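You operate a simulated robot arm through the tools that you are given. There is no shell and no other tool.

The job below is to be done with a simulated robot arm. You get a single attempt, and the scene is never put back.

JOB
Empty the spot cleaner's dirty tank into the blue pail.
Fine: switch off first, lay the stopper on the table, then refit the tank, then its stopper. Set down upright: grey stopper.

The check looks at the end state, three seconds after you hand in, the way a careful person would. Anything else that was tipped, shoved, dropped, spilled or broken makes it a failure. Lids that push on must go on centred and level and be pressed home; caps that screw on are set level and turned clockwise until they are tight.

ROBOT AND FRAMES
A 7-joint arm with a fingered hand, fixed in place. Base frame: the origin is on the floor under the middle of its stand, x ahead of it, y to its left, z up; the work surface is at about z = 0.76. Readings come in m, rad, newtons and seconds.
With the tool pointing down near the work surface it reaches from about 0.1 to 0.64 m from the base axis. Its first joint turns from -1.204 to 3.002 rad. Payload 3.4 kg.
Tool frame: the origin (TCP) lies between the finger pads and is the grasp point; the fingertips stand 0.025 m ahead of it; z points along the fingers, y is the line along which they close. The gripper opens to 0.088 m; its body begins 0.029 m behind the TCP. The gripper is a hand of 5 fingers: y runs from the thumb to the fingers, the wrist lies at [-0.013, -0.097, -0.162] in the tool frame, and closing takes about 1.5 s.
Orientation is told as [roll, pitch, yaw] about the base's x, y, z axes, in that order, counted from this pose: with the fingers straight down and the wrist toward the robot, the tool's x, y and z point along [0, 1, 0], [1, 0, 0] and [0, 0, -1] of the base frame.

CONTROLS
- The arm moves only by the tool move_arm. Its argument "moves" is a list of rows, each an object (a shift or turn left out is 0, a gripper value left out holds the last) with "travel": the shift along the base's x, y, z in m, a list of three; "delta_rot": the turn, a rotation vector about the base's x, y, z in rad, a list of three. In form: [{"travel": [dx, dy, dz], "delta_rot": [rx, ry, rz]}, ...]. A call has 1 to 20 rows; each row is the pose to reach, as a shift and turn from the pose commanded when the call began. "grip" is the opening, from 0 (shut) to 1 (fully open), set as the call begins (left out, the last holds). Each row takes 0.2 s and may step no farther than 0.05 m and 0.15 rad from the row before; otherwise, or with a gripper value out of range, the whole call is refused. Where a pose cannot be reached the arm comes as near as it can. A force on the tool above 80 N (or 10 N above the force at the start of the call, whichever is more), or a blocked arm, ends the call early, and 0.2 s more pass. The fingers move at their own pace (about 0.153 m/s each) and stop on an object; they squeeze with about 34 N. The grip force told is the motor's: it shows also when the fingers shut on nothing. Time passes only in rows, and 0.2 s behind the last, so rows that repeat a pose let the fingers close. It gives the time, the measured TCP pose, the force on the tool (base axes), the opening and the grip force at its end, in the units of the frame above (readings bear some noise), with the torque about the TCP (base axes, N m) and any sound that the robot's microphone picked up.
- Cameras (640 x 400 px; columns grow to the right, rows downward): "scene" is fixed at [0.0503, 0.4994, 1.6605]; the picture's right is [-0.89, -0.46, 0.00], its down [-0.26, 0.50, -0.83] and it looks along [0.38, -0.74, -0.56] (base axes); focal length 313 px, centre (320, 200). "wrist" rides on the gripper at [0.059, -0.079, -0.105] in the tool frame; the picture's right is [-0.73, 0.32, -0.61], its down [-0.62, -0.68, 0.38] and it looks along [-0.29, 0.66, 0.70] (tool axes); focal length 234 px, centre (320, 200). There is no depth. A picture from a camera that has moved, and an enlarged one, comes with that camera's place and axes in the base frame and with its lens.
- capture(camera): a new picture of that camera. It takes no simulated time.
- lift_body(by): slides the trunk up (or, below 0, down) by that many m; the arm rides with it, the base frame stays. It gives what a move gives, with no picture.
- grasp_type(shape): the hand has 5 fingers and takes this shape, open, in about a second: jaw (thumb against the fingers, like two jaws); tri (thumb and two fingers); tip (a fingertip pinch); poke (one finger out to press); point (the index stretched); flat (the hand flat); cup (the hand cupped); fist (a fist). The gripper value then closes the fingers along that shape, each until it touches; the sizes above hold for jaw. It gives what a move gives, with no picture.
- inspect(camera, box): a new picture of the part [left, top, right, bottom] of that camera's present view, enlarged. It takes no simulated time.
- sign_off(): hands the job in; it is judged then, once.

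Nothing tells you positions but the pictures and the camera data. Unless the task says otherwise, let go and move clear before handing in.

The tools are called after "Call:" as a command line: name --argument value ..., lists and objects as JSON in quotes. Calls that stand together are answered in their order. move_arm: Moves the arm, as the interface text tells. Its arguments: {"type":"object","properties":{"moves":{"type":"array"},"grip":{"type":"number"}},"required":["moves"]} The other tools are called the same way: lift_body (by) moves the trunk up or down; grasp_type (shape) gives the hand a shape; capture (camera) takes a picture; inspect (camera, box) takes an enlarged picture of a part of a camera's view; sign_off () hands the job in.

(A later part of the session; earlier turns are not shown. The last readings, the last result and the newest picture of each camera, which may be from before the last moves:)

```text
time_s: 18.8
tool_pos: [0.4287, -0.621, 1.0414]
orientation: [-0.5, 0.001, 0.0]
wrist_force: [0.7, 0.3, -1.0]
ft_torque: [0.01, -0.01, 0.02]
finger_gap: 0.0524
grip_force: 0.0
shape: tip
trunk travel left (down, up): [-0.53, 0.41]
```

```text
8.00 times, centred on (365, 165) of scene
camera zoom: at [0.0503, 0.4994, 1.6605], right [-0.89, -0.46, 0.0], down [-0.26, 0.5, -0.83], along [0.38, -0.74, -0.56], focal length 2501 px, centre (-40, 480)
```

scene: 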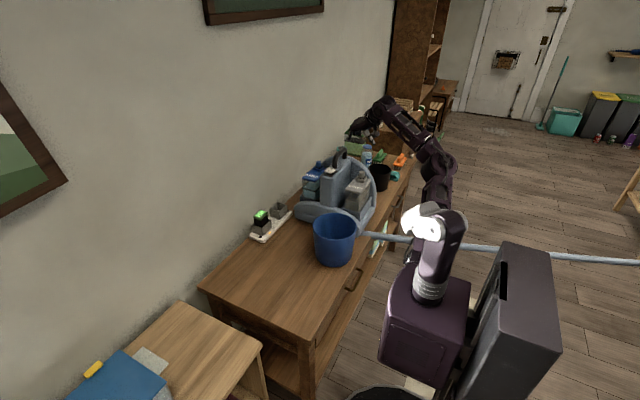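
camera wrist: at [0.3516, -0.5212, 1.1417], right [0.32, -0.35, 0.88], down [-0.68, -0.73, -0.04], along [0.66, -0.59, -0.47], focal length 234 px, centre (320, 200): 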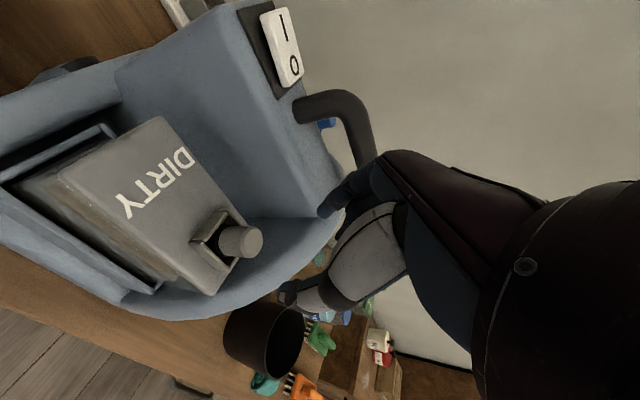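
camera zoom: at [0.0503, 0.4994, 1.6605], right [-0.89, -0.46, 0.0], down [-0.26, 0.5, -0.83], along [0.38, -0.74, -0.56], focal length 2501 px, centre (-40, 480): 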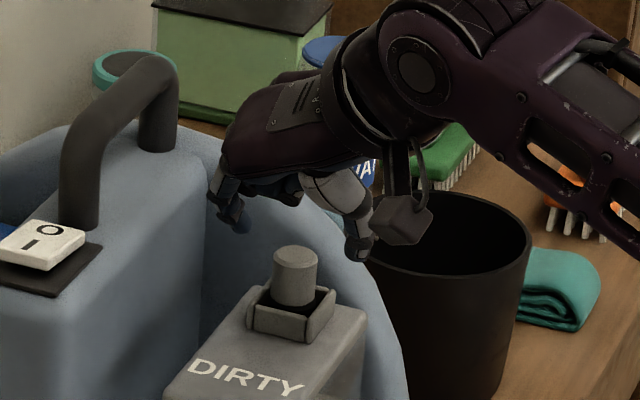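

The pinch is centred over the stopper. I'll descend to straddle it just above the collar and close.

Call:
move_arm --moves '[{"travel": [-0.0005, -0.0005, -0.01]}, {"travel": [-0.0005, -0.001, -0.021]}]'

Call:
inspect --camera "wrist" --box '[250, 180, 370, 300]'

Call:
inspect --camera "scene" --box '[340, 145, 385, 190]'

```text
time_s: 19.4
tool_pos: [0.4288, -0.6212, 1.0206]
orientation: [-0.5, 0.002, 0.001]
wrist_force: [0.2, -0.5, -0.3]
ft_torque: [-0.01, -0.02, 0.01]
finger_gap: 0.0523
grip_force: 0.0
shape: tip
trunk travel left (down, up): [-0.53, 0.41]
```

```text
3.33 times, centred on (310, 240) of wrist
camera zoom: at [0.3502, -0.52, 1.0842], right [0.32, -0.35, 0.88], down [-0.68, -0.73, -0.04], along [0.66, -0.59, -0.47], focal length 781 px, centre (353, 67)
```

zoom: 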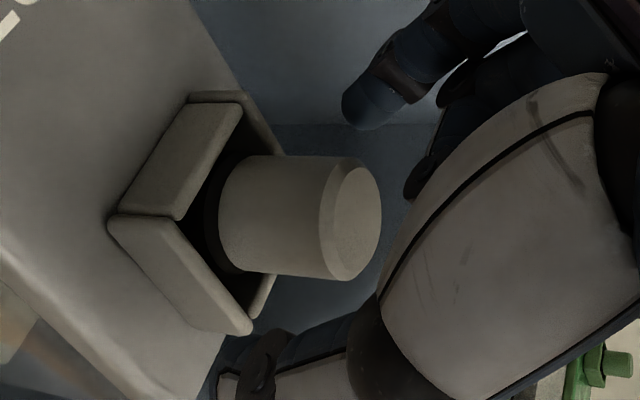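

```text
8.89 times, centred on (362, 168) of scene
camera zoom: at [0.0503, 0.4994, 1.6605], right [-0.89, -0.46, 0.0], down [-0.26, 0.5, -0.83], along [0.38, -0.74, -0.56], focal length 2779 px, centre (-58, 489)
```

zoom: 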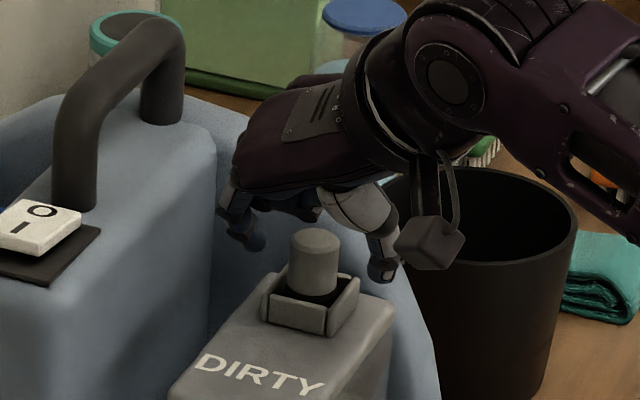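

Call:
move_arm --moves '[{"travel": [0, 0, 0]}, {"travel": [0, 0, 0]}, {"travel": [0, 0, 0]}, {"travel": [0, 0, 0]}, {"travel": [0, 0, 0]}, {"travel": [0, 0, 0]}]' --grip 0

Call:
inspect --camera "wrist" --box '[250, 180, 370, 300]'

Call:
inspect --camera "scene" --box '[340, 145, 385, 190]'

```text
time_s: 20.8
tool_pos: [0.4294, -0.6224, 1.0213]
orientation: [-0.499, -0.001, 0.002]
wrist_force: [-0.4, -0.8, 0.5]
ft_torque: [0.0, -0.01, 0.01]
finger_gap: 0.024
grip_force: 34.1
shape: tip
trunk travel left (down, up): [-0.53, 0.41]
```

```text
3.33 times, centred on (310, 240) of wrist
camera zoom: at [0.3502, -0.52, 1.0844], right [0.32, -0.35, 0.88], down [-0.68, -0.73, -0.04], along [0.66, -0.59, -0.47], focal length 781 px, centre (353, 67)
```

zoom: 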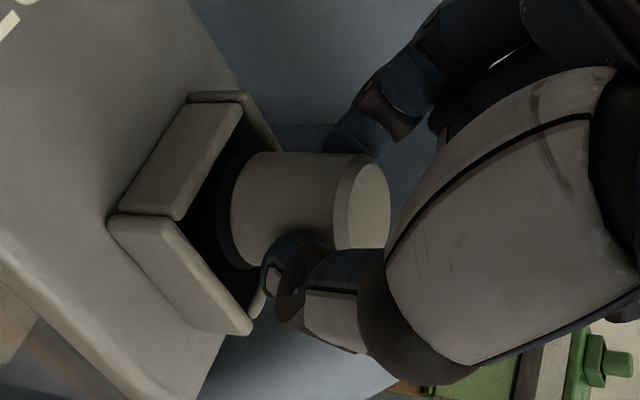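

```text
8.89 times, centred on (362, 168) of scene
camera zoom: at [0.0503, 0.4994, 1.6605], right [-0.89, -0.46, 0.0], down [-0.26, 0.5, -0.83], along [0.38, -0.74, -0.56], focal length 2779 px, centre (-58, 489)
```

zoom: 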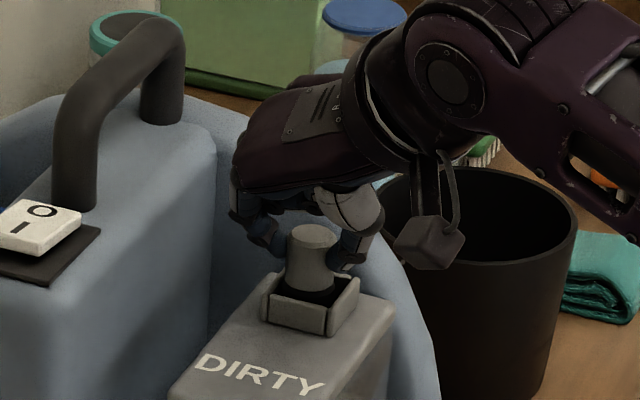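

Stopper gripped (gap 24 mm). Lifting straight up slowly.

Call:
move_arm --moves '[{"travel": [0, 0, 0.005]}, {"travel": [0, 0, 0.01]}, {"travel": [0, 0, 0.015]}, {"travel": [0, 0, 0.02]}]'

Call:
inspect --camera "wrist" --box '[230, 170, 370, 310]'

Call:
inspect --camera "scene" --box '[340, 145, 385, 190]'

```text
time_s: 21.8
tool_pos: [0.428, -0.6213, 1.0404]
orientation: [-0.5, 0.002, 0.003]
wrist_force: [-0.5, -0.7, 0.0]
ft_torque: [-0.01, 0.0, 0.01]
finger_gap: 0.0244
grip_force: 34.4
shape: tip
trunk travel left (down, up): [-0.53, 0.41]
```

```text
2.86 times, centred on (300, 240) of wrist
camera zoom: at [0.3499, -0.5196, 1.1043], right [0.32, -0.35, 0.88], down [-0.68, -0.73, -0.04], along [0.66, -0.59, -0.47], focal length 669 px, centre (377, 86)
```

zoom: 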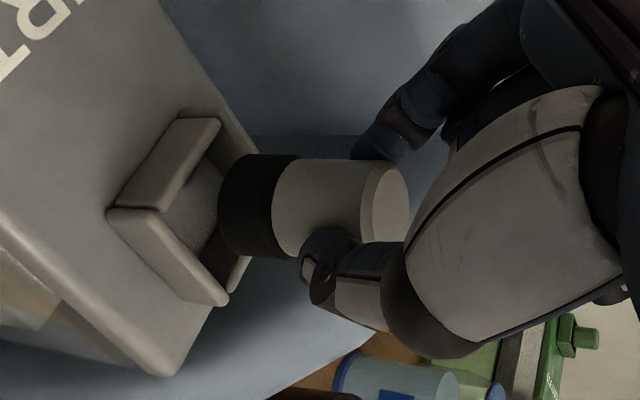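

```text
8.89 times, centred on (362, 168) of scene
camera zoom: at [0.0503, 0.4994, 1.6605], right [-0.89, -0.46, 0.0], down [-0.26, 0.5, -0.83], along [0.38, -0.74, -0.56], focal length 2779 px, centre (-58, 489)
```

zoom: 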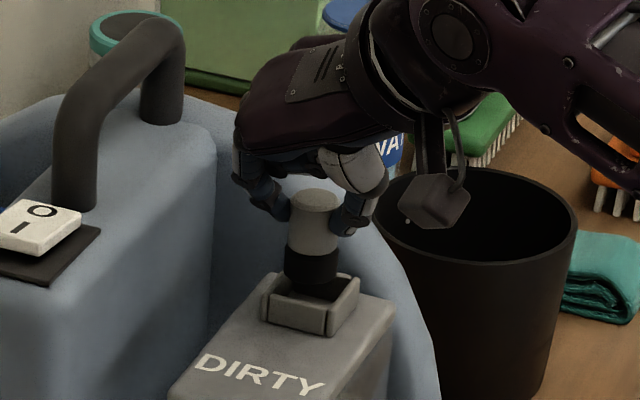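

The plug slid out cleanly: grey knob over a black sealing base. I'll raise it clear and look at it before carrying it.

Call:
move_arm --moves '[{"travel": [0, 0, 0.03]}, {"travel": [0, 0, 0.06]}, {"travel": [0, 0.02, 0.09]}]'

Call:
inspect --camera "wrist" --box '[150, 160, 370, 320]'

Call:
inspect --camera "scene" --box '[335, 120, 390, 190]'

```text
time_s: 22.6
tool_pos: [0.4285, -0.6004, 1.1293]
orientation: [-0.5, 0.001, 0.002]
wrist_force: [0.7, 0.5, 0.7]
ft_torque: [-0.05, -0.01, 0.04]
finger_gap: 0.0242
grip_force: 34.2
shape: tip
trunk travel left (down, up): [-0.53, 0.41]
```

```text
2.50 times, centred on (260, 240) of wrist
camera zoom: at [0.35, -0.4979, 1.1939], right [0.32, -0.34, 0.88], down [-0.68, -0.73, -0.04], along [0.66, -0.59, -0.47], focal length 585 px, centre (470, 100)
```

zoom: 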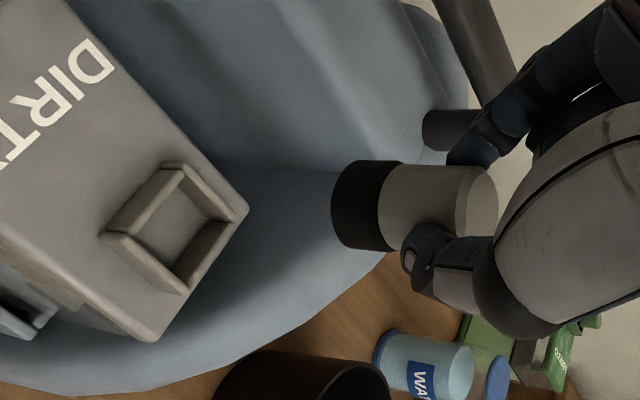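

```text
5.71 times, centred on (362, 155) of scene
camera zoom: at [0.0503, 0.4994, 1.6605], right [-0.89, -0.46, 0.0], down [-0.26, 0.5, -0.83], along [0.38, -0.74, -0.56], focal length 1786 px, centre (77, 457)
```

zoom: 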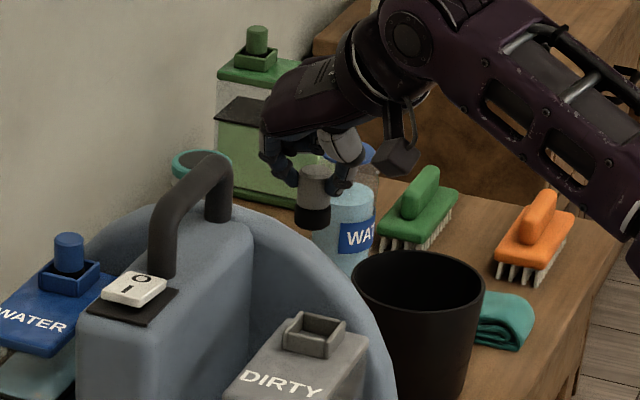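

The plug is held upright. Now I'll carry it over the pail's far side to a free spot on the table near (0.50, -0.17).

Call:
move_arm --moves '[{"travel": [0.00715, 0.043, 0.005]}, {"travel": [0.0143, 0.0861, 0.01]}, {"travel": [0.02145, 0.1291, 0.01]}, {"travel": [0.0286, 0.1722, 0.01]}, {"travel": [0.03575, 0.2152, 0.01]}, {"travel": [0.0429, 0.2582, 0.01]}, {"travel": [0.05, 0.3013, 0.01]}, {"travel": [0.0572, 0.3443, 0.01]}, {"travel": [0.0644, 0.3874, 0.01]}, {"travel": [0.0715, 0.4304, 0.01]}, {"travel": [0.0715, 0.4304, -0.03]}, {"travel": [0.0715, 0.4304, -0.075]}]'

Call:
capture --camera "scene"

Call:
capture --camera "wrist"

```text
time_s: 25.2
tool_pos: [0.5028, -0.1721, 1.0572]
orientation: [-0.5, -0.002, 0.003]
wrist_force: [0.1, 0.1, -0.3]
ft_torque: [-0.01, 0.0, 0.01]
finger_gap: 0.0241
grip_force: 33.8
shape: tip
out of reach, approached as far as the arm can: row 10, 11
trunk travel left (down, up): [-0.53, 0.41]
```

```text
taken
```

scene: 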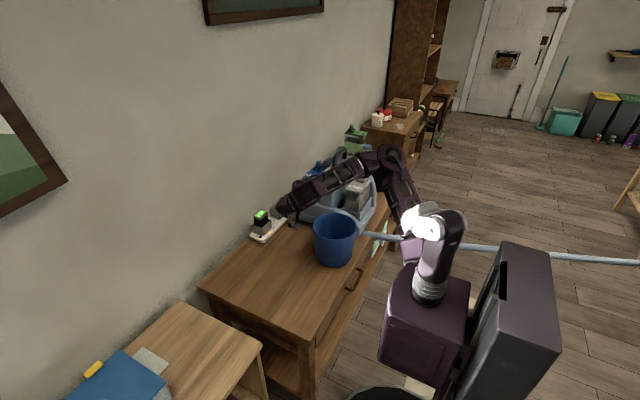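

```text
taken
camera wrist: at [0.4246, -0.0705, 1.1211], right [0.32, -0.35, 0.88], down [-0.68, -0.73, -0.04], along [0.66, -0.59, -0.47], focal length 234 px, centre (320, 200)
```

wrist: 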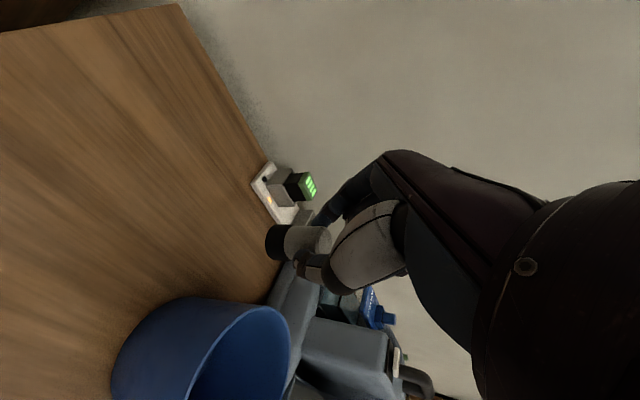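

The spot is clear of the pail. I'll lower with the arm (not the trunk, so the forearm stays above the pail), in stages.

Call:
move_arm --moves '[{"travel": [0, 0, -0.04]}, {"travel": [0, 0, -0.08]}, {"travel": [0, 0, -0.12]}]'

Call:
inspect --camera "scene" --box '[240, 130, 440, 290]'

Call:
capture --camera "wrist"

```text
time_s: 26.0
tool_pos: [0.5012, -0.1718, 0.9358]
orientation: [-0.499, 0.0, 0.003]
wrist_force: [0.3, 0.3, -0.6]
ft_torque: [-0.01, 0.0, 0.02]
finger_gap: 0.0242
grip_force: 34.4
shape: tip
trunk travel left (down, up): [-0.53, 0.41]
```

```text
2.50 times, centred on (340, 210) of scene
camera zoom: at [0.0503, 0.4994, 1.6605], right [-0.89, -0.46, 0.0], down [-0.26, 0.5, -0.83], along [0.38, -0.74, -0.56], focal length 782 px, centre (270, 175)
```

zoom: 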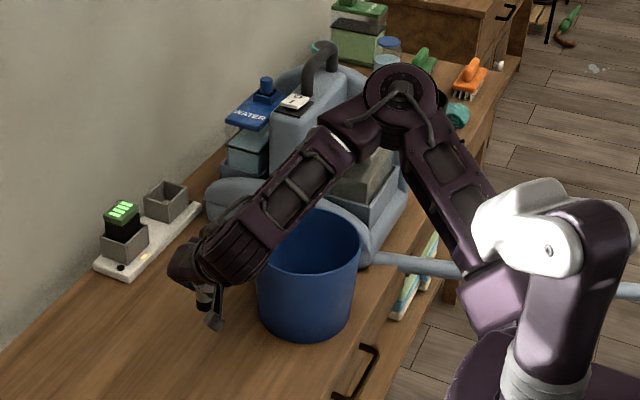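

```text
taken
camera wrist: at [0.4229, -0.0697, 0.9997], right [0.32, -0.35, 0.88], down [-0.68, -0.73, -0.04], along [0.66, -0.59, -0.47], focal length 234 px, centre (320, 200)
```

wrist: 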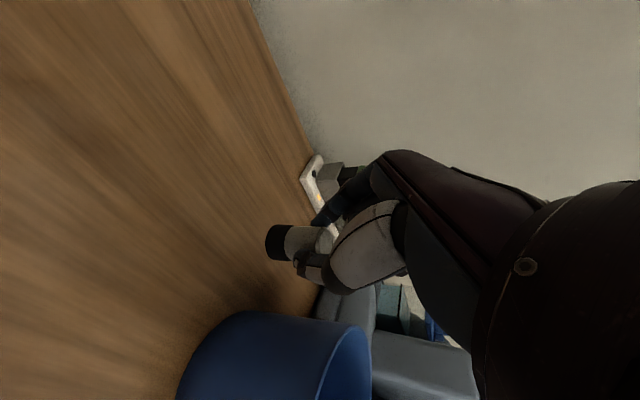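

Call:
move_arm --moves '[{"travel": [0, 0, -0.04]}, {"travel": [0, 0, -0.08]}, {"travel": [0, 0, -0.115]}]'

Call:
inspect --camera "wrist" --box '[230, 170, 370, 310]'

Call:
inspect --camera "scene" --box '[250, 190, 350, 270]'

```text
time_s: 26.8
tool_pos: [0.497, -0.1812, 0.8303]
orientation: [-0.496, -0.001, 0.0]
wrist_force: [-0.2, -0.1, -0.5]
ft_torque: [0.05, -0.01, 0.01]
finger_gap: 0.0238
grip_force: 34.3
shape: tip
out of reach, approached as far as the arm can: row 3
trunk travel left (down, up): [-0.53, 0.41]
```

```text
2.86 times, centred on (300, 240) of wrist
camera zoom: at [0.4185, -0.0803, 0.8941], right [0.32, -0.35, 0.88], down [-0.68, -0.73, -0.04], along [0.66, -0.59, -0.47], focal length 669 px, centre (377, 86)
```

zoom: 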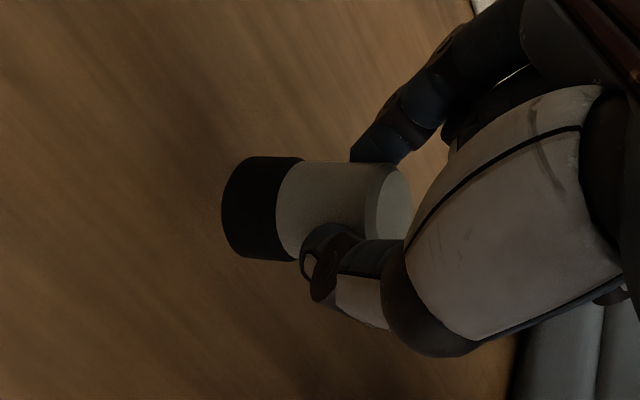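

```text
5.00 times, centred on (300, 230) of scene
camera zoom: at [0.0503, 0.4994, 1.6605], right [-0.89, -0.46, 0.0], down [-0.26, 0.5, -0.83], along [0.38, -0.74, -0.56], focal length 1563 px, centre (420, 50)
```

zoom: 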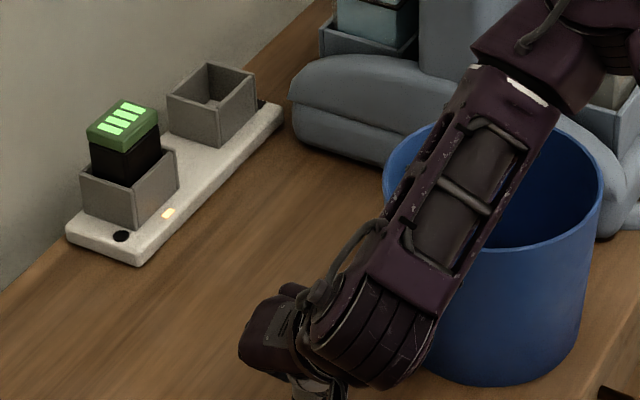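

The arm is at its limit at z≈0.83, about 2.5 cm short. I'll use the trunk for the last bit; the forearm stays well above the pail rim.

Call:
lift_body --by -0.018

Call:
inspect --camera "wrist" --box '[230, 170, 370, 310]'

```text
time_s: 27.5
tool_pos: [0.4972, -0.1823, 0.8118]
orientation: [-0.497, 0.0, 0.002]
wrist_force: [-0.6, -0.2, 0.3]
ft_torque: [0.01, 0.0, -0.01]
finger_gap: 0.0241
grip_force: 33.8
shape: tip
trunk travel left (down, up): [-0.512, 0.428]
```

```text
2.86 times, centred on (300, 240) of wrist
camera zoom: at [0.4184, -0.0799, 0.8764], right [0.32, -0.35, 0.88], down [-0.68, -0.73, -0.04], along [0.66, -0.59, -0.47], focal length 669 px, centre (377, 86)
```

zoom: 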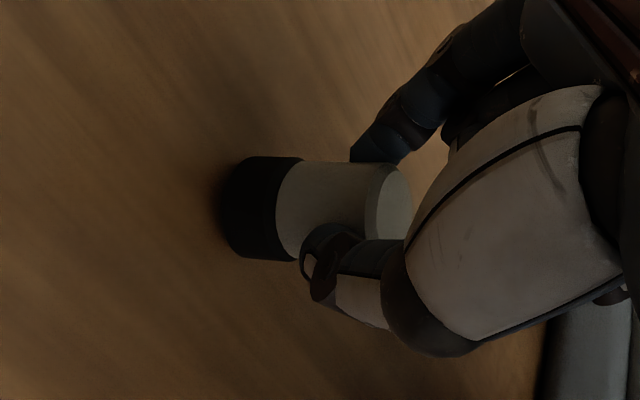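

Call:
lift_body --by -0.004

Call:
inspect --camera "wrist" --box '[230, 170, 370, 310]'

```text
time_s: 28.0
tool_pos: [0.4961, -0.1815, 0.8079]
orientation: [-0.499, -0.001, 0.001]
wrist_force: [-0.1, 0.1, 3.1]
ft_torque: [0.0, -0.03, 0.0]
finger_gap: 0.0244
grip_force: 34.2
shape: tip
trunk travel left (down, up): [-0.508, 0.432]
```

```text
2.86 times, centred on (300, 240) of wrist
camera zoom: at [0.4184, -0.0798, 0.8728], right [0.32, -0.35, 0.88], down [-0.68, -0.73, -0.04], along [0.66, -0.59, -0.47], focal length 669 px, centre (377, 86)
```

zoom: 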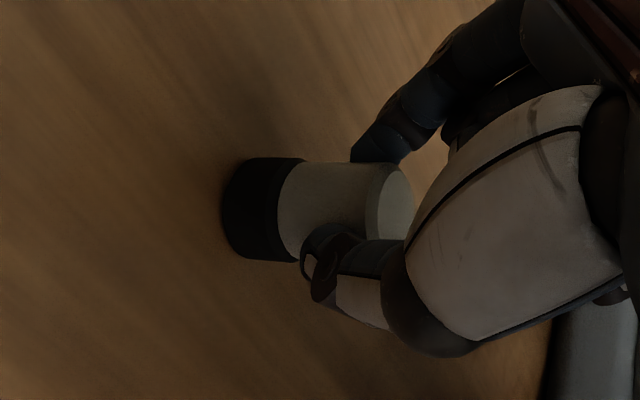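

The plug is touching the table (3 N). I'll open gently and raise straight up.

Call:
move_arm --moves '[{"travel": [0, 0, 0]}, {"travel": [0, 0, 0]}, {"travel": [0, 0, 0]}, {"travel": [0, 0, 0]}, {"travel": [0, 0, 0]}]' --grip 0.6

Call:
inspect --camera "wrist" --box '[230, 170, 370, 310]'

```text
time_s: 29.2
tool_pos: [0.4966, -0.1817, 0.8084]
orientation: [-0.498, -0.002, 0.003]
wrist_force: [0.3, 0.2, 0.1]
ft_torque: [0.01, -0.03, 0.0]
finger_gap: 0.0527
grip_force: 0.0
shape: tip
trunk travel left (down, up): [-0.508, 0.432]
```

```text
2.86 times, centred on (300, 240) of wrist
camera zoom: at [0.4185, -0.0801, 0.8724], right [0.32, -0.35, 0.88], down [-0.68, -0.73, -0.04], along [0.66, -0.59, -0.47], focal length 669 px, centre (377, 86)
```

zoom: 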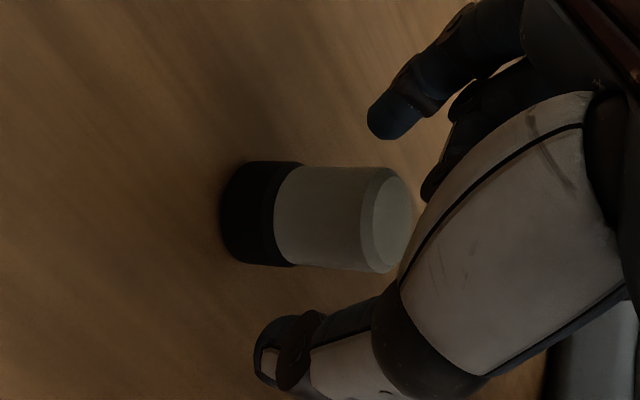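

The stopper stands upright on the table. Raising straight up now.

Call:
move_arm --moves '[{"travel": [0, 0, 0.02]}, {"travel": [0, 0, 0.05]}, {"travel": [0, 0, 0.09]}, {"travel": [0, 0, 0.13]}, {"travel": [0, 0, 0.17]}, {"travel": [0, 0, 0.21]}]'

Call:
capture --camera "scene"

Call:
capture --camera "wrist"

```text
time_s: 30.6
tool_pos: [0.4971, -0.1817, 1.0207]
orientation: [-0.501, 0.0, -0.001]
wrist_force: [-0.3, 0.1, 0.2]
ft_torque: [0.03, -0.03, 0.03]
finger_gap: 0.0525
grip_force: 0.0
shape: tip
trunk travel left (down, up): [-0.508, 0.432]
```

```text
taken
```

scene: 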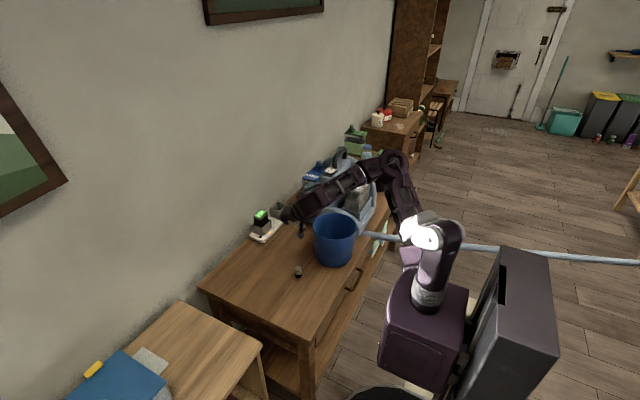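

```text
taken
camera wrist: at [0.4184, -0.0803, 1.0838], right [0.32, -0.35, 0.88], down [-0.68, -0.73, -0.04], along [0.66, -0.59, -0.47], focal length 234 px, centre (320, 200)
```

wrist: 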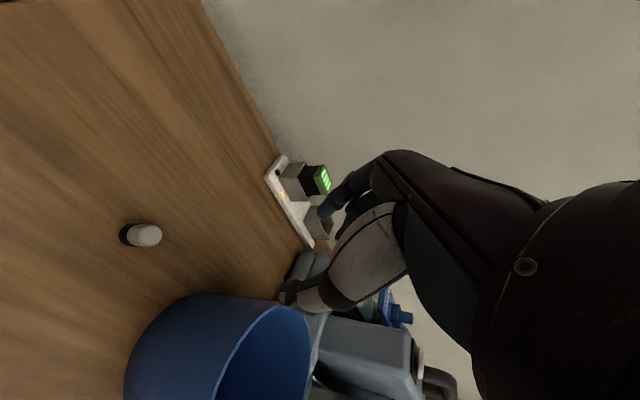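

The stopper is standing free. Before grasping the tank I'll test, empty-handed and high above the pail, whether the wrist can turn far enough for the pour.

Call:
grasp_type --shape "jaw"

Call:
move_arm --moves '[{"travel": [-0.015, -0.04, 0.025]}, {"travel": [-0.03, -0.08, 0.05]}, {"travel": [-0.045, -0.12, 0.08]}, {"travel": [-0.06, -0.16, 0.11]}, {"travel": [-0.07, -0.2, 0.14]}, {"travel": [-0.077, -0.22, 0.15]}]'

Call:
move_arm --moves '[{"delta_rot": [0.14, 0, 0]}, {"delta_rot": [0.28, 0, 0]}, {"delta_rot": [0.42, 0, 0]}, {"delta_rot": [0.56, 0, 0]}, {"delta_rot": [0.7, 0, 0]}, {"delta_rot": [0.84, 0, 0]}, {"delta_rot": [0.98, 0, 0]}, {"delta_rot": [1.12, 0, 0]}, {"delta_rot": [1.26, 0, 0]}, {"delta_rot": [1.4, 0, 0]}, {"delta_rot": [1.54, 0, 0]}]'

Call:
capture --camera "scene"

```text
time_s: 31.5
tool_pos: [0.4974, -0.1819, 1.0182]
orientation: [-0.497, 0.0, 0.002]
wrist_force: [0.2, 0.3, 0.6]
ft_torque: [-0.04, -0.02, 0.02]
finger_gap: 0.0879
grip_force: 0.1
shape: jaw
trunk travel left (down, up): [-0.508, 0.432]
```

```text
refused: row 3 steps farther than a row can; nothing moved
```

```text
time_s: 33.9
tool_pos: [0.4965, -0.1819, 1.017]
orientation: [1.043, -0.002, -0.001]
wrist_force: [0.2, 0.0, 0.8]
ft_torque: [0.0, -0.02, 0.03]
finger_gap: 0.0879
grip_force: 0.1
shape: jaw
trunk travel left (down, up): [-0.508, 0.432]
```

```text
taken
```

scene: 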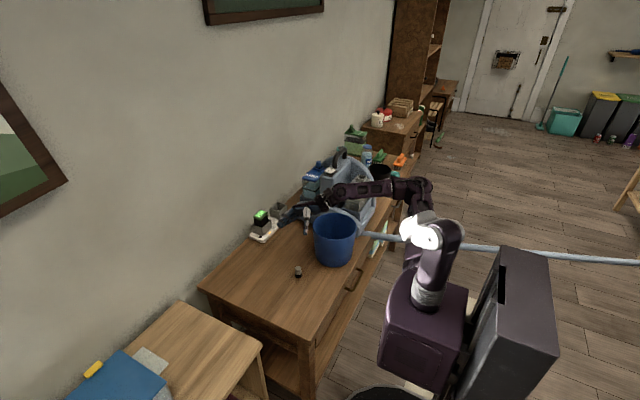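

The roll to +1.04 worked. I'll check how much further it can go.

Call:
move_arm --moves '[{"delta_rot": [0.14, 0, 0]}, {"delta_rot": [0.28, 0, 0]}, {"delta_rot": [0.42, 0, 0]}, {"delta_rot": [0.56, 0, 0]}]'

```text
time_s: 34.9
tool_pos: [0.4561, -0.1686, 1.0768]
orientation: [1.571, 0.022, -0.022]
wrist_force: [-0.3, -0.5, -0.5]
ft_torque: [0.01, -0.01, 0.04]
finger_gap: 0.0876
grip_force: 0.1
shape: jaw
out of reach, approached as far as the arm can: row 3, 4
trunk travel left (down, up): [-0.508, 0.432]
```

Call:
move_arm --moves '[{"delta_rot": [-0.14, 0, 0], "travel": [0.01, -0.01, 0.0]}, {"delta_rot": [-0.28, 0, 0], "travel": [0.01, -0.03, 0.01]}, {"delta_rot": [-0.42, 0, 0], "travel": [0.005, -0.06, 0.02]}, {"delta_rot": [-0.5, 0, 0], "travel": [0, -0.1, 0.03]}, {"delta_rot": [-0.5, 0, 0], "travel": [-0.01, -0.14, 0.03]}, {"delta_rot": [-0.5, 0, 0], "travel": [-0.02, -0.18, 0.03]}, {"delta_rot": [-0.5, 0, 0], "travel": [-0.026, -0.22, 0.03]}]'

```text
time_s: 36.5
tool_pos: [0.4304, -0.3922, 1.1068]
orientation: [1.103, -0.002, 0.002]
wrist_force: [-0.3, -1.0, -0.4]
ft_torque: [0.0, 0.0, 0.01]
finger_gap: 0.0881
grip_force: 0.1
shape: jaw
trunk travel left (down, up): [-0.508, 0.432]
```

Now at the pouring place; I'll test further roll here.

Call:
move_arm --moves '[{"delta_rot": [0.14, 0, 0]}, {"delta_rot": [0.28, 0, 0]}, {"delta_rot": [0.42, 0, 0]}, {"delta_rot": [0.56, 0, 0]}]'

Call:
capture --camera "scene"

Call:
capture --camera "wrist"

```text
time_s: 37.5
tool_pos: [0.4302, -0.3912, 1.1055]
orientation: [1.664, 0.0, 0.001]
wrist_force: [-0.1, -0.6, 0.1]
ft_torque: [-0.01, -0.02, 0.02]
finger_gap: 0.0881
grip_force: 0.1
shape: jaw
trunk travel left (down, up): [-0.508, 0.432]
```

```text
taken
```

scene: 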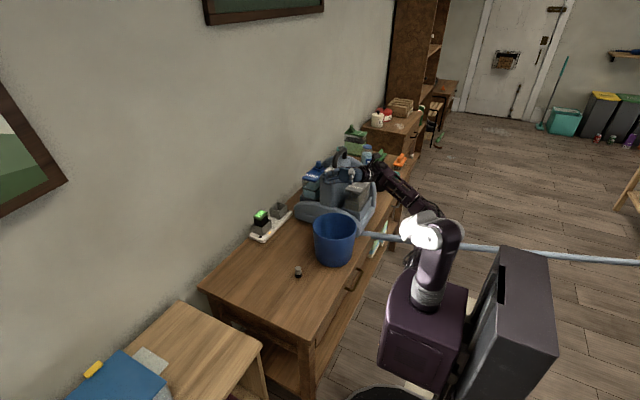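

```text
taken
camera wrist: at [0.3526, -0.5009, 1.1551], right [0.32, -0.54, -0.78], down [-0.68, 0.44, -0.59], along [0.66, 0.72, -0.22], focal length 234 px, centre (320, 200)
```

wrist: 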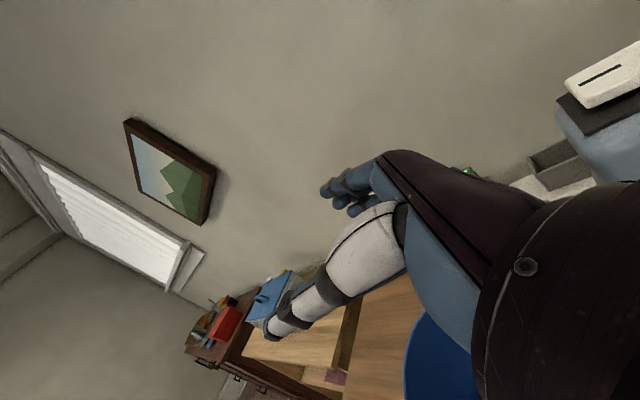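

Call:
move_arm --moves '[{"delta_rot": [0.14, 0, 0]}, {"delta_rot": [0.28, 0, 0]}, {"delta_rot": [0.42, 0, 0]}]'

```text
time_s: 38.3
tool_pos: [0.4306, -0.3912, 1.1079]
orientation: [2.084, 0.001, -0.001]
wrist_force: [0.2, 0.3, -0.4]
ft_torque: [0.0, 0.03, 0.0]
finger_gap: 0.0879
grip_force: 0.1
shape: jaw
trunk travel left (down, up): [-0.508, 0.432]
```

The wrist can roll past +2.08 here, so a grasp at roll −0.6 allows a tilt of more than 150°. I'll rotate back to the grasp orientation and view the tank.

Call:
move_arm --moves '[{"delta_rot": [-0.14, 0, 0]}, {"delta_rot": [-0.28, 0, 0]}, {"delta_rot": [-0.42, 0, 0]}, {"delta_rot": [-0.56, 0, 0]}, {"delta_rot": [-0.7, 0, 0]}, {"delta_rot": [-0.84, 0, 0]}, {"delta_rot": [-0.98, 0, 0]}, {"delta_rot": [-1.12, 0, 0]}, {"delta_rot": [-1.26, 0, 0]}, {"delta_rot": [-1.4, 0, 0]}, {"delta_rot": [-1.54, 0, 0]}, {"delta_rot": [-1.68, 0, 0]}, {"delta_rot": [-1.82, 0, 0]}, {"delta_rot": [-1.96, 0, 0]}, {"delta_rot": [-2.1, 0, 0]}, {"delta_rot": [-2.24, 0, 0]}, {"delta_rot": [-2.38, 0, 0]}, {"delta_rot": [-2.52, 0, 0]}, {"delta_rot": [-2.6, 0, 0]}, {"delta_rot": [-2.684, 0, 0]}]'

Call:
capture --camera "wrist"

Call:
capture --camera "scene"

```text
time_s: 42.5
tool_pos: [0.4489, -0.3886, 1.1046]
orientation: [-0.604, 0.0, 0.002]
wrist_force: [0.2, 1.1, 1.1]
ft_torque: [0.0, 0.03, 0.01]
finger_gap: 0.0877
grip_force: 0.1
shape: jaw
out of reach, approached as far as the arm can: row 9, 14, 15, 16, 17, 18, 19, 20
trunk travel left (down, up): [-0.508, 0.432]
```

```text
taken
camera wrist: at [0.3714, -0.2808, 1.1575], right [0.32, -0.25, 0.91], down [-0.68, -0.73, 0.04], along [0.66, -0.63, -0.41], focal length 234 px, centre (320, 200)
```

wrist: 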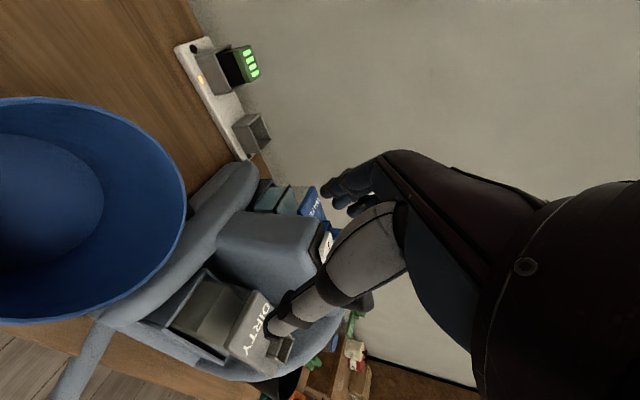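

```text
taken
```

scene: 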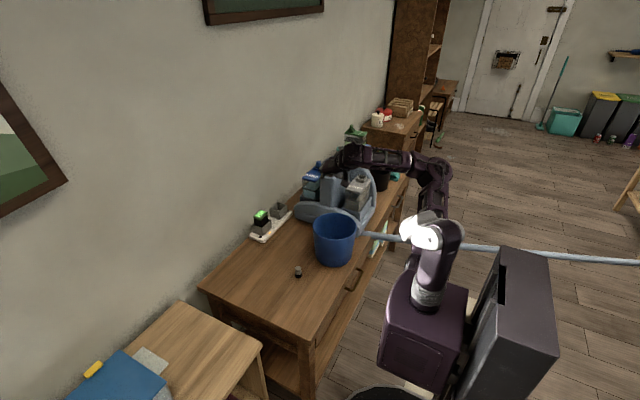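

Everything is where expected. I'll enlarge the tank and tray to get their edges and the liquid level.

Call:
inspect --camera "wrist" --box '[90, 230, 310, 400]'

Call:
inspect --camera "scene" --box '[325, 160, 390, 240]'

```text
2.35 times, centred on (200, 315) of wrist
camera zoom: at [0.3714, -0.2808, 1.1575], right [0.32, -0.25, 0.91], down [-0.68, -0.73, 0.04], along [0.66, -0.63, -0.41], focal length 551 px, centre (602, -71)
```

zoom: 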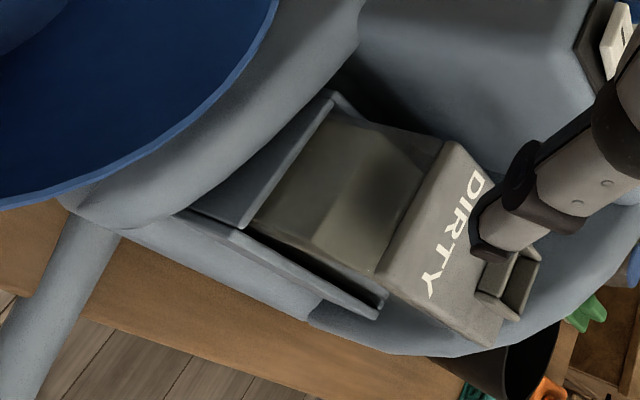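

```text
5.00 times, centred on (358, 200) of scene
camera zoom: at [0.0503, 0.4994, 1.6605], right [-0.89, -0.46, 0.0], down [-0.26, 0.5, -0.83], along [0.38, -0.74, -0.56], focal length 1563 px, centre (132, 200)
```

zoom: 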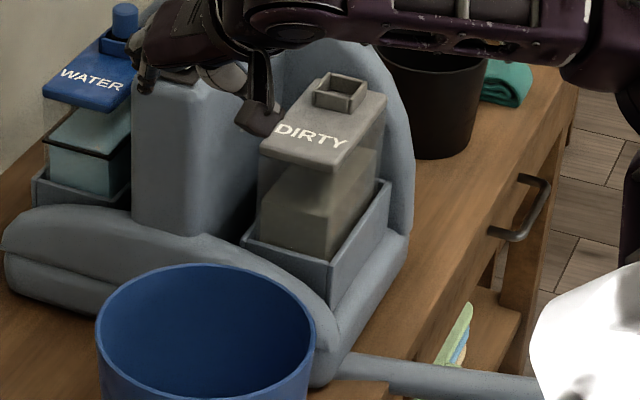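

The lid spans about x 0.397–0.459, y −0.523…−0.655, top z≈0.975; tray walls reach z≈0.88. I'll bring the open jaw above the tank (roll −0.4) and check alignment.

Call:
move_arm --moves '[{"travel": [-0.005, -0.045, 0.0], "delta_rot": [0.05, 0, 0]}, {"travel": [-0.01, -0.09, 0.0], "delta_rot": [0.1, 0, 0]}, {"travel": [-0.015, -0.135, 0.0], "delta_rot": [0.15, 0, 0]}, {"travel": [-0.0204, -0.1814, 0.0], "delta_rot": [0.204, 0, 0]}, {"travel": [-0.0204, -0.1814, -0.03], "delta_rot": [0.204, 0, 0]}]' --grip 0.95

Call:
capture --camera "wrist"

Call:
inspect --camera "scene" --box '[325, 120, 405, 220]'

```text
time_s: 43.7
tool_pos: [0.4294, -0.5701, 1.0732]
orientation: [-0.397, -0.001, 0.003]
wrist_force: [0.0, 1.0, -0.4]
ft_torque: [-0.04, -0.01, -0.03]
finger_gap: 0.0838
grip_force: 0.1
shape: jaw
out of reach, approached as far as the arm can: row 1, 2
trunk travel left (down, up): [-0.508, 0.432]
```

```text
taken
camera wrist: at [0.3507, -0.4764, 1.1463], right [0.32, -0.43, 0.84], down [-0.68, -0.72, -0.11], along [0.66, -0.54, -0.53], focal length 234 px, centre (320, 200)
```

wrist: 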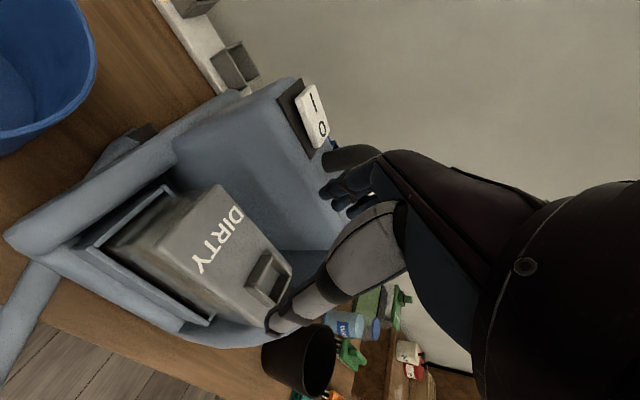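

```text
4.00 times, centred on (365, 170) of scene
camera zoom: at [0.0503, 0.4994, 1.6605], right [-0.89, -0.46, 0.0], down [-0.26, 0.5, -0.83], along [0.38, -0.74, -0.56], focal length 1250 px, centre (140, 320)
```

zoom: 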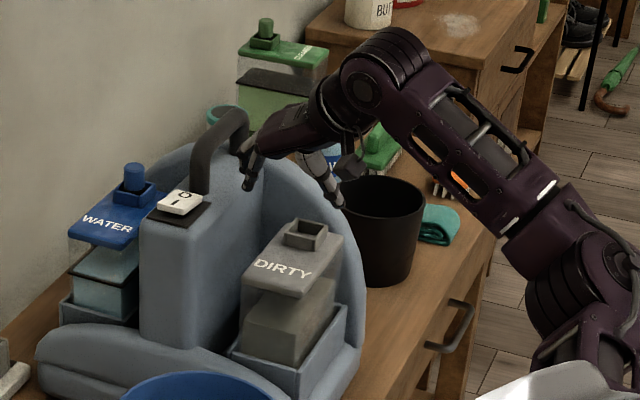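

Call:
inspect --camera "wrist" --box '[170, 150, 390, 350]'

Call:
inspect --camera "scene" --box '[350, 135, 390, 195]'

```text
2.00 times, centred on (280, 250) of wrist
camera zoom: at [0.3507, -0.4764, 1.1463], right [0.32, -0.43, 0.84], down [-0.68, -0.72, -0.11], along [0.66, -0.54, -0.53], focal length 468 px, centre (400, 100)
```

zoom: 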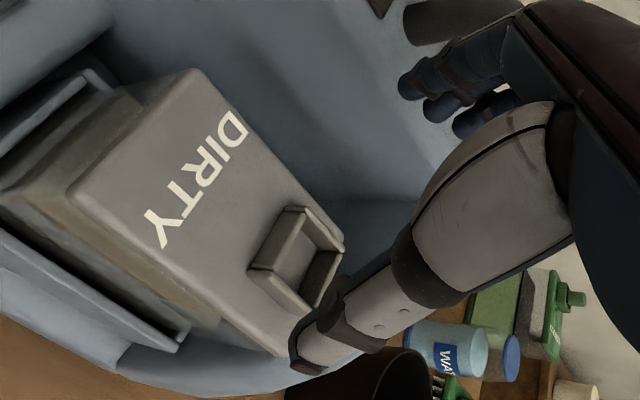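

```text
6.67 times, centred on (370, 165) of scene
camera zoom: at [0.0503, 0.4994, 1.6605], right [-0.89, -0.46, 0.0], down [-0.26, 0.5, -0.83], along [0.38, -0.74, -0.56], focal length 2084 px, centre (-13, 433)
```

zoom: 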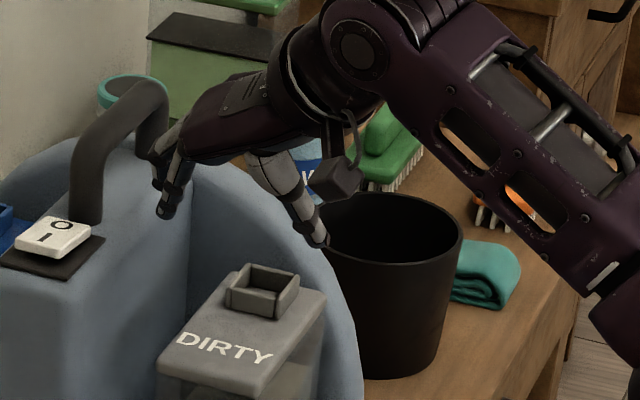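

The fingers line up with the gap beside the tank. I'll ease the hand to roll −0.2 for a more even grip and come down partway.

Call:
move_arm --moves '[{"travel": [-0.001, 0.001, -0.01], "delta_rot": [0.1, 0, 0]}, {"travel": [-0.0019, 0.0021, -0.025], "delta_rot": [0.197, 0, 0]}, {"travel": [-0.0019, 0.0021, -0.05], "delta_rot": [0.197, 0, 0]}]'

Call:
inspect --camera "wrist" --box '[170, 150, 390, 350]'

Call:
inspect --camera "scene" --box '[340, 135, 390, 205]'

```text
time_s: 44.5
tool_pos: [0.4258, -0.5691, 1.0235]
orientation: [-0.201, 0.0, 0.004]
wrist_force: [-0.3, -0.2, 0.8]
ft_torque: [-0.01, -0.01, -0.03]
finger_gap: 0.0835
grip_force: 0.1
shape: jaw
trunk travel left (down, up): [-0.508, 0.432]
```

```text
2.00 times, centred on (280, 250) of wrist
camera zoom: at [0.3473, -0.4906, 1.1141], right [0.32, -0.59, 0.74], down [-0.68, -0.69, -0.25], along [0.66, -0.42, -0.62], focal length 468 px, centre (400, 100)
```

zoom: 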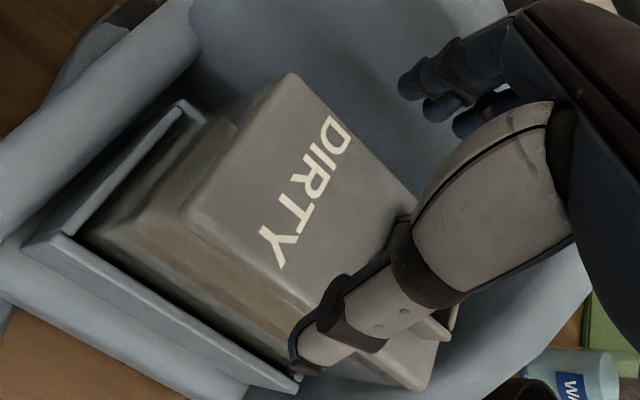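

```text
5.71 times, centred on (365, 170) of scene
camera zoom: at [0.0503, 0.4994, 1.6605], right [-0.89, -0.46, 0.0], down [-0.26, 0.5, -0.83], along [0.38, -0.74, -0.56], focal length 1786 px, centre (63, 371)
```

zoom: 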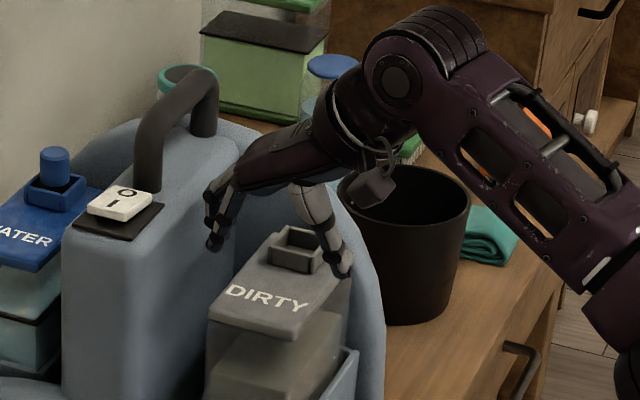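

Call:
move_arm --moves '[{"travel": [0.001, 0.001, -0.015]}, {"travel": [0.001, 0.001, -0.03]}, {"travel": [0.001, 0.001, -0.042]}]'

Call:
inspect --camera "scene" --box '[340, 140, 390, 210]'

Call:
inspect --camera "wrist" --box '[170, 150, 390, 350]'

```text
time_s: 45.3
tool_pos: [0.4288, -0.5679, 0.9833]
orientation: [-0.2, 0.001, 0.002]
wrist_force: [0.0, -0.5, 0.2]
ft_torque: [0.0, 0.0, 0.03]
finger_gap: 0.0834
grip_force: 0.1
shape: jaw
trunk travel left (down, up): [-0.508, 0.432]
```

```text
5.71 times, centred on (365, 175) of scene
camera zoom: at [0.0503, 0.4994, 1.6605], right [-0.89, -0.46, 0.0], down [-0.26, 0.5, -0.83], along [0.38, -0.74, -0.56], focal length 1786 px, centre (63, 343)
```

zoom: 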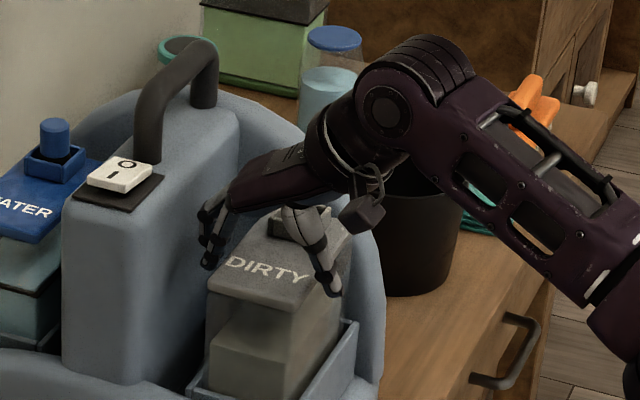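

```text
2.00 times, centred on (280, 250) of wrist
camera zoom: at [0.3494, -0.4894, 1.0737], right [0.32, -0.59, 0.74], down [-0.68, -0.69, -0.25], along [0.66, -0.42, -0.62], focal length 468 px, centre (400, 100)
```

zoom: 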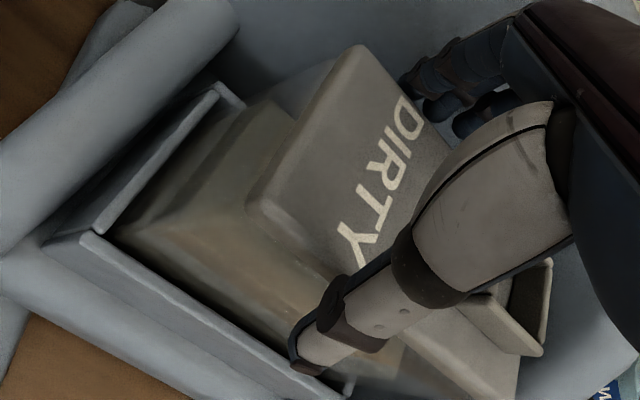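

Call:
move_arm --moves '[{"travel": [0, 0, -0.006]}, {"travel": [0, 0, -0.012]}, {"travel": [0, 0, -0.016]}]'

Call:
inspect --camera "scene" --box '[340, 140, 390, 210]'

Call:
inspect --camera "wrist" --box '[220, 150, 440, 350]'

```text
time_s: 46.1
tool_pos: [0.4288, -0.5664, 0.9672]
orientation: [-0.202, -0.002, 0.002]
wrist_force: [2.5, 0.0, 2.9]
ft_torque: [0.02, -0.09, 0.01]
finger_gap: 0.085
grip_force: 0.1
shape: jaw
trunk travel left (down, up): [-0.508, 0.432]
```

```text
5.71 times, centred on (365, 175) of scene
camera zoom: at [0.0503, 0.4994, 1.6605], right [-0.89, -0.46, 0.0], down [-0.26, 0.5, -0.83], along [0.38, -0.74, -0.56], focal length 1786 px, centre (63, 343)
```

zoom: 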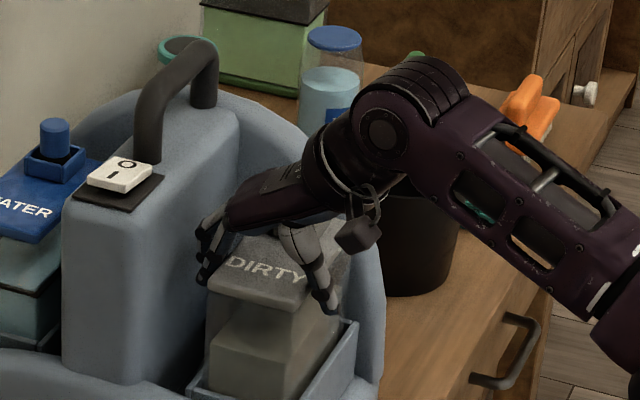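

```text
2.00 times, centred on (330, 250) of wrist
camera zoom: at [0.3501, -0.4888, 1.0583], right [0.32, -0.59, 0.74], down [-0.68, -0.69, -0.25], along [0.66, -0.42, -0.62], focal length 468 px, centre (300, 100)
```

zoom: 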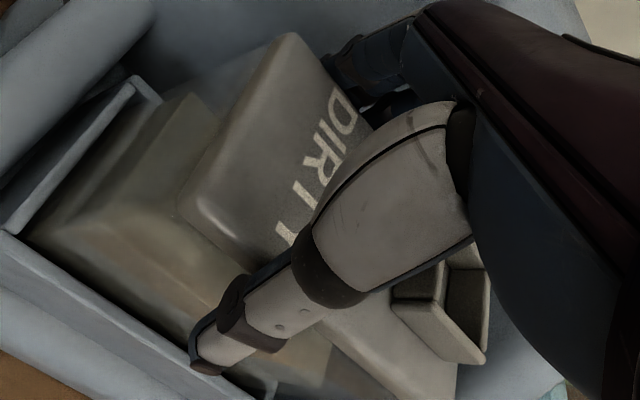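

A finger is lightly touching the lid edge (3 N). I'll back up slightly, open fully and shift 3 mm outward before settling again.

Call:
move_arm --moves '[{"travel": [0, 0, 0.006]}, {"travel": [0.003, 0, 0.006]}, {"travel": [0.003, 0, 0.006]}, {"travel": [0.003, 0, 0.003]}, {"travel": [0.003, 0, 0.0]}]' --grip 1.0

Call:
inspect --camera "wrist" --box '[220, 150, 440, 350]'

Call:
inspect --camera "scene" --box '[345, 150, 385, 200]'

```text
time_s: 47.3
tool_pos: [0.4306, -0.5669, 0.9657]
orientation: [-0.2, -0.002, 0.001]
wrist_force: [0.3, -0.8, 0.8]
ft_torque: [0.04, -0.03, 0.04]
finger_gap: 0.0876
grip_force: 0.1
shape: jaw
trunk travel left (down, up): [-0.508, 0.432]
```

```text
2.00 times, centred on (330, 250) of wrist
camera zoom: at [0.3519, -0.4891, 1.0577], right [0.32, -0.59, 0.74], down [-0.68, -0.69, -0.25], along [0.66, -0.42, -0.62], focal length 468 px, centre (300, 100)
```

zoom: 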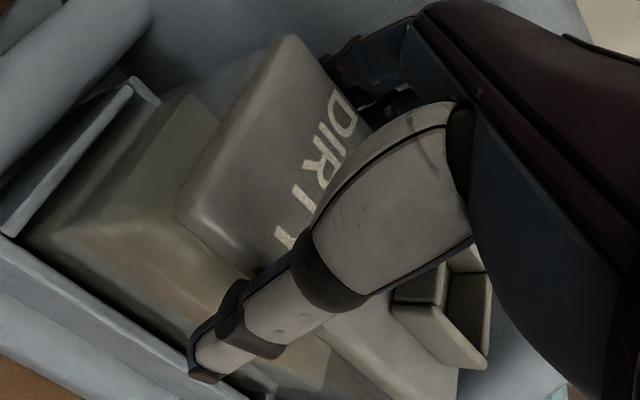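

```text
8.00 times, centred on (365, 175) of scene
camera zoom: at [0.0503, 0.4994, 1.6605], right [-0.89, -0.46, 0.0], down [-0.26, 0.5, -0.83], along [0.38, -0.74, -0.56], focal length 2501 px, centre (-40, 400)
```

zoom: 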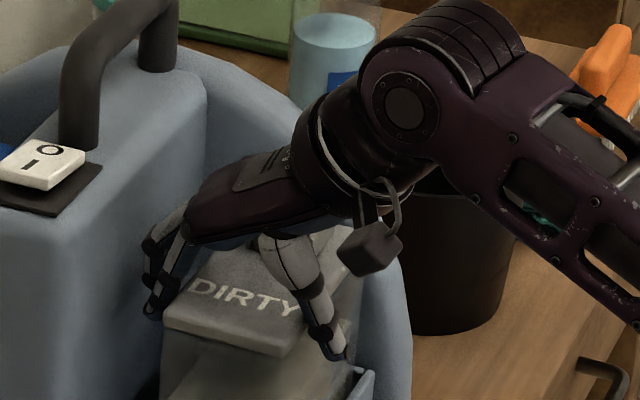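

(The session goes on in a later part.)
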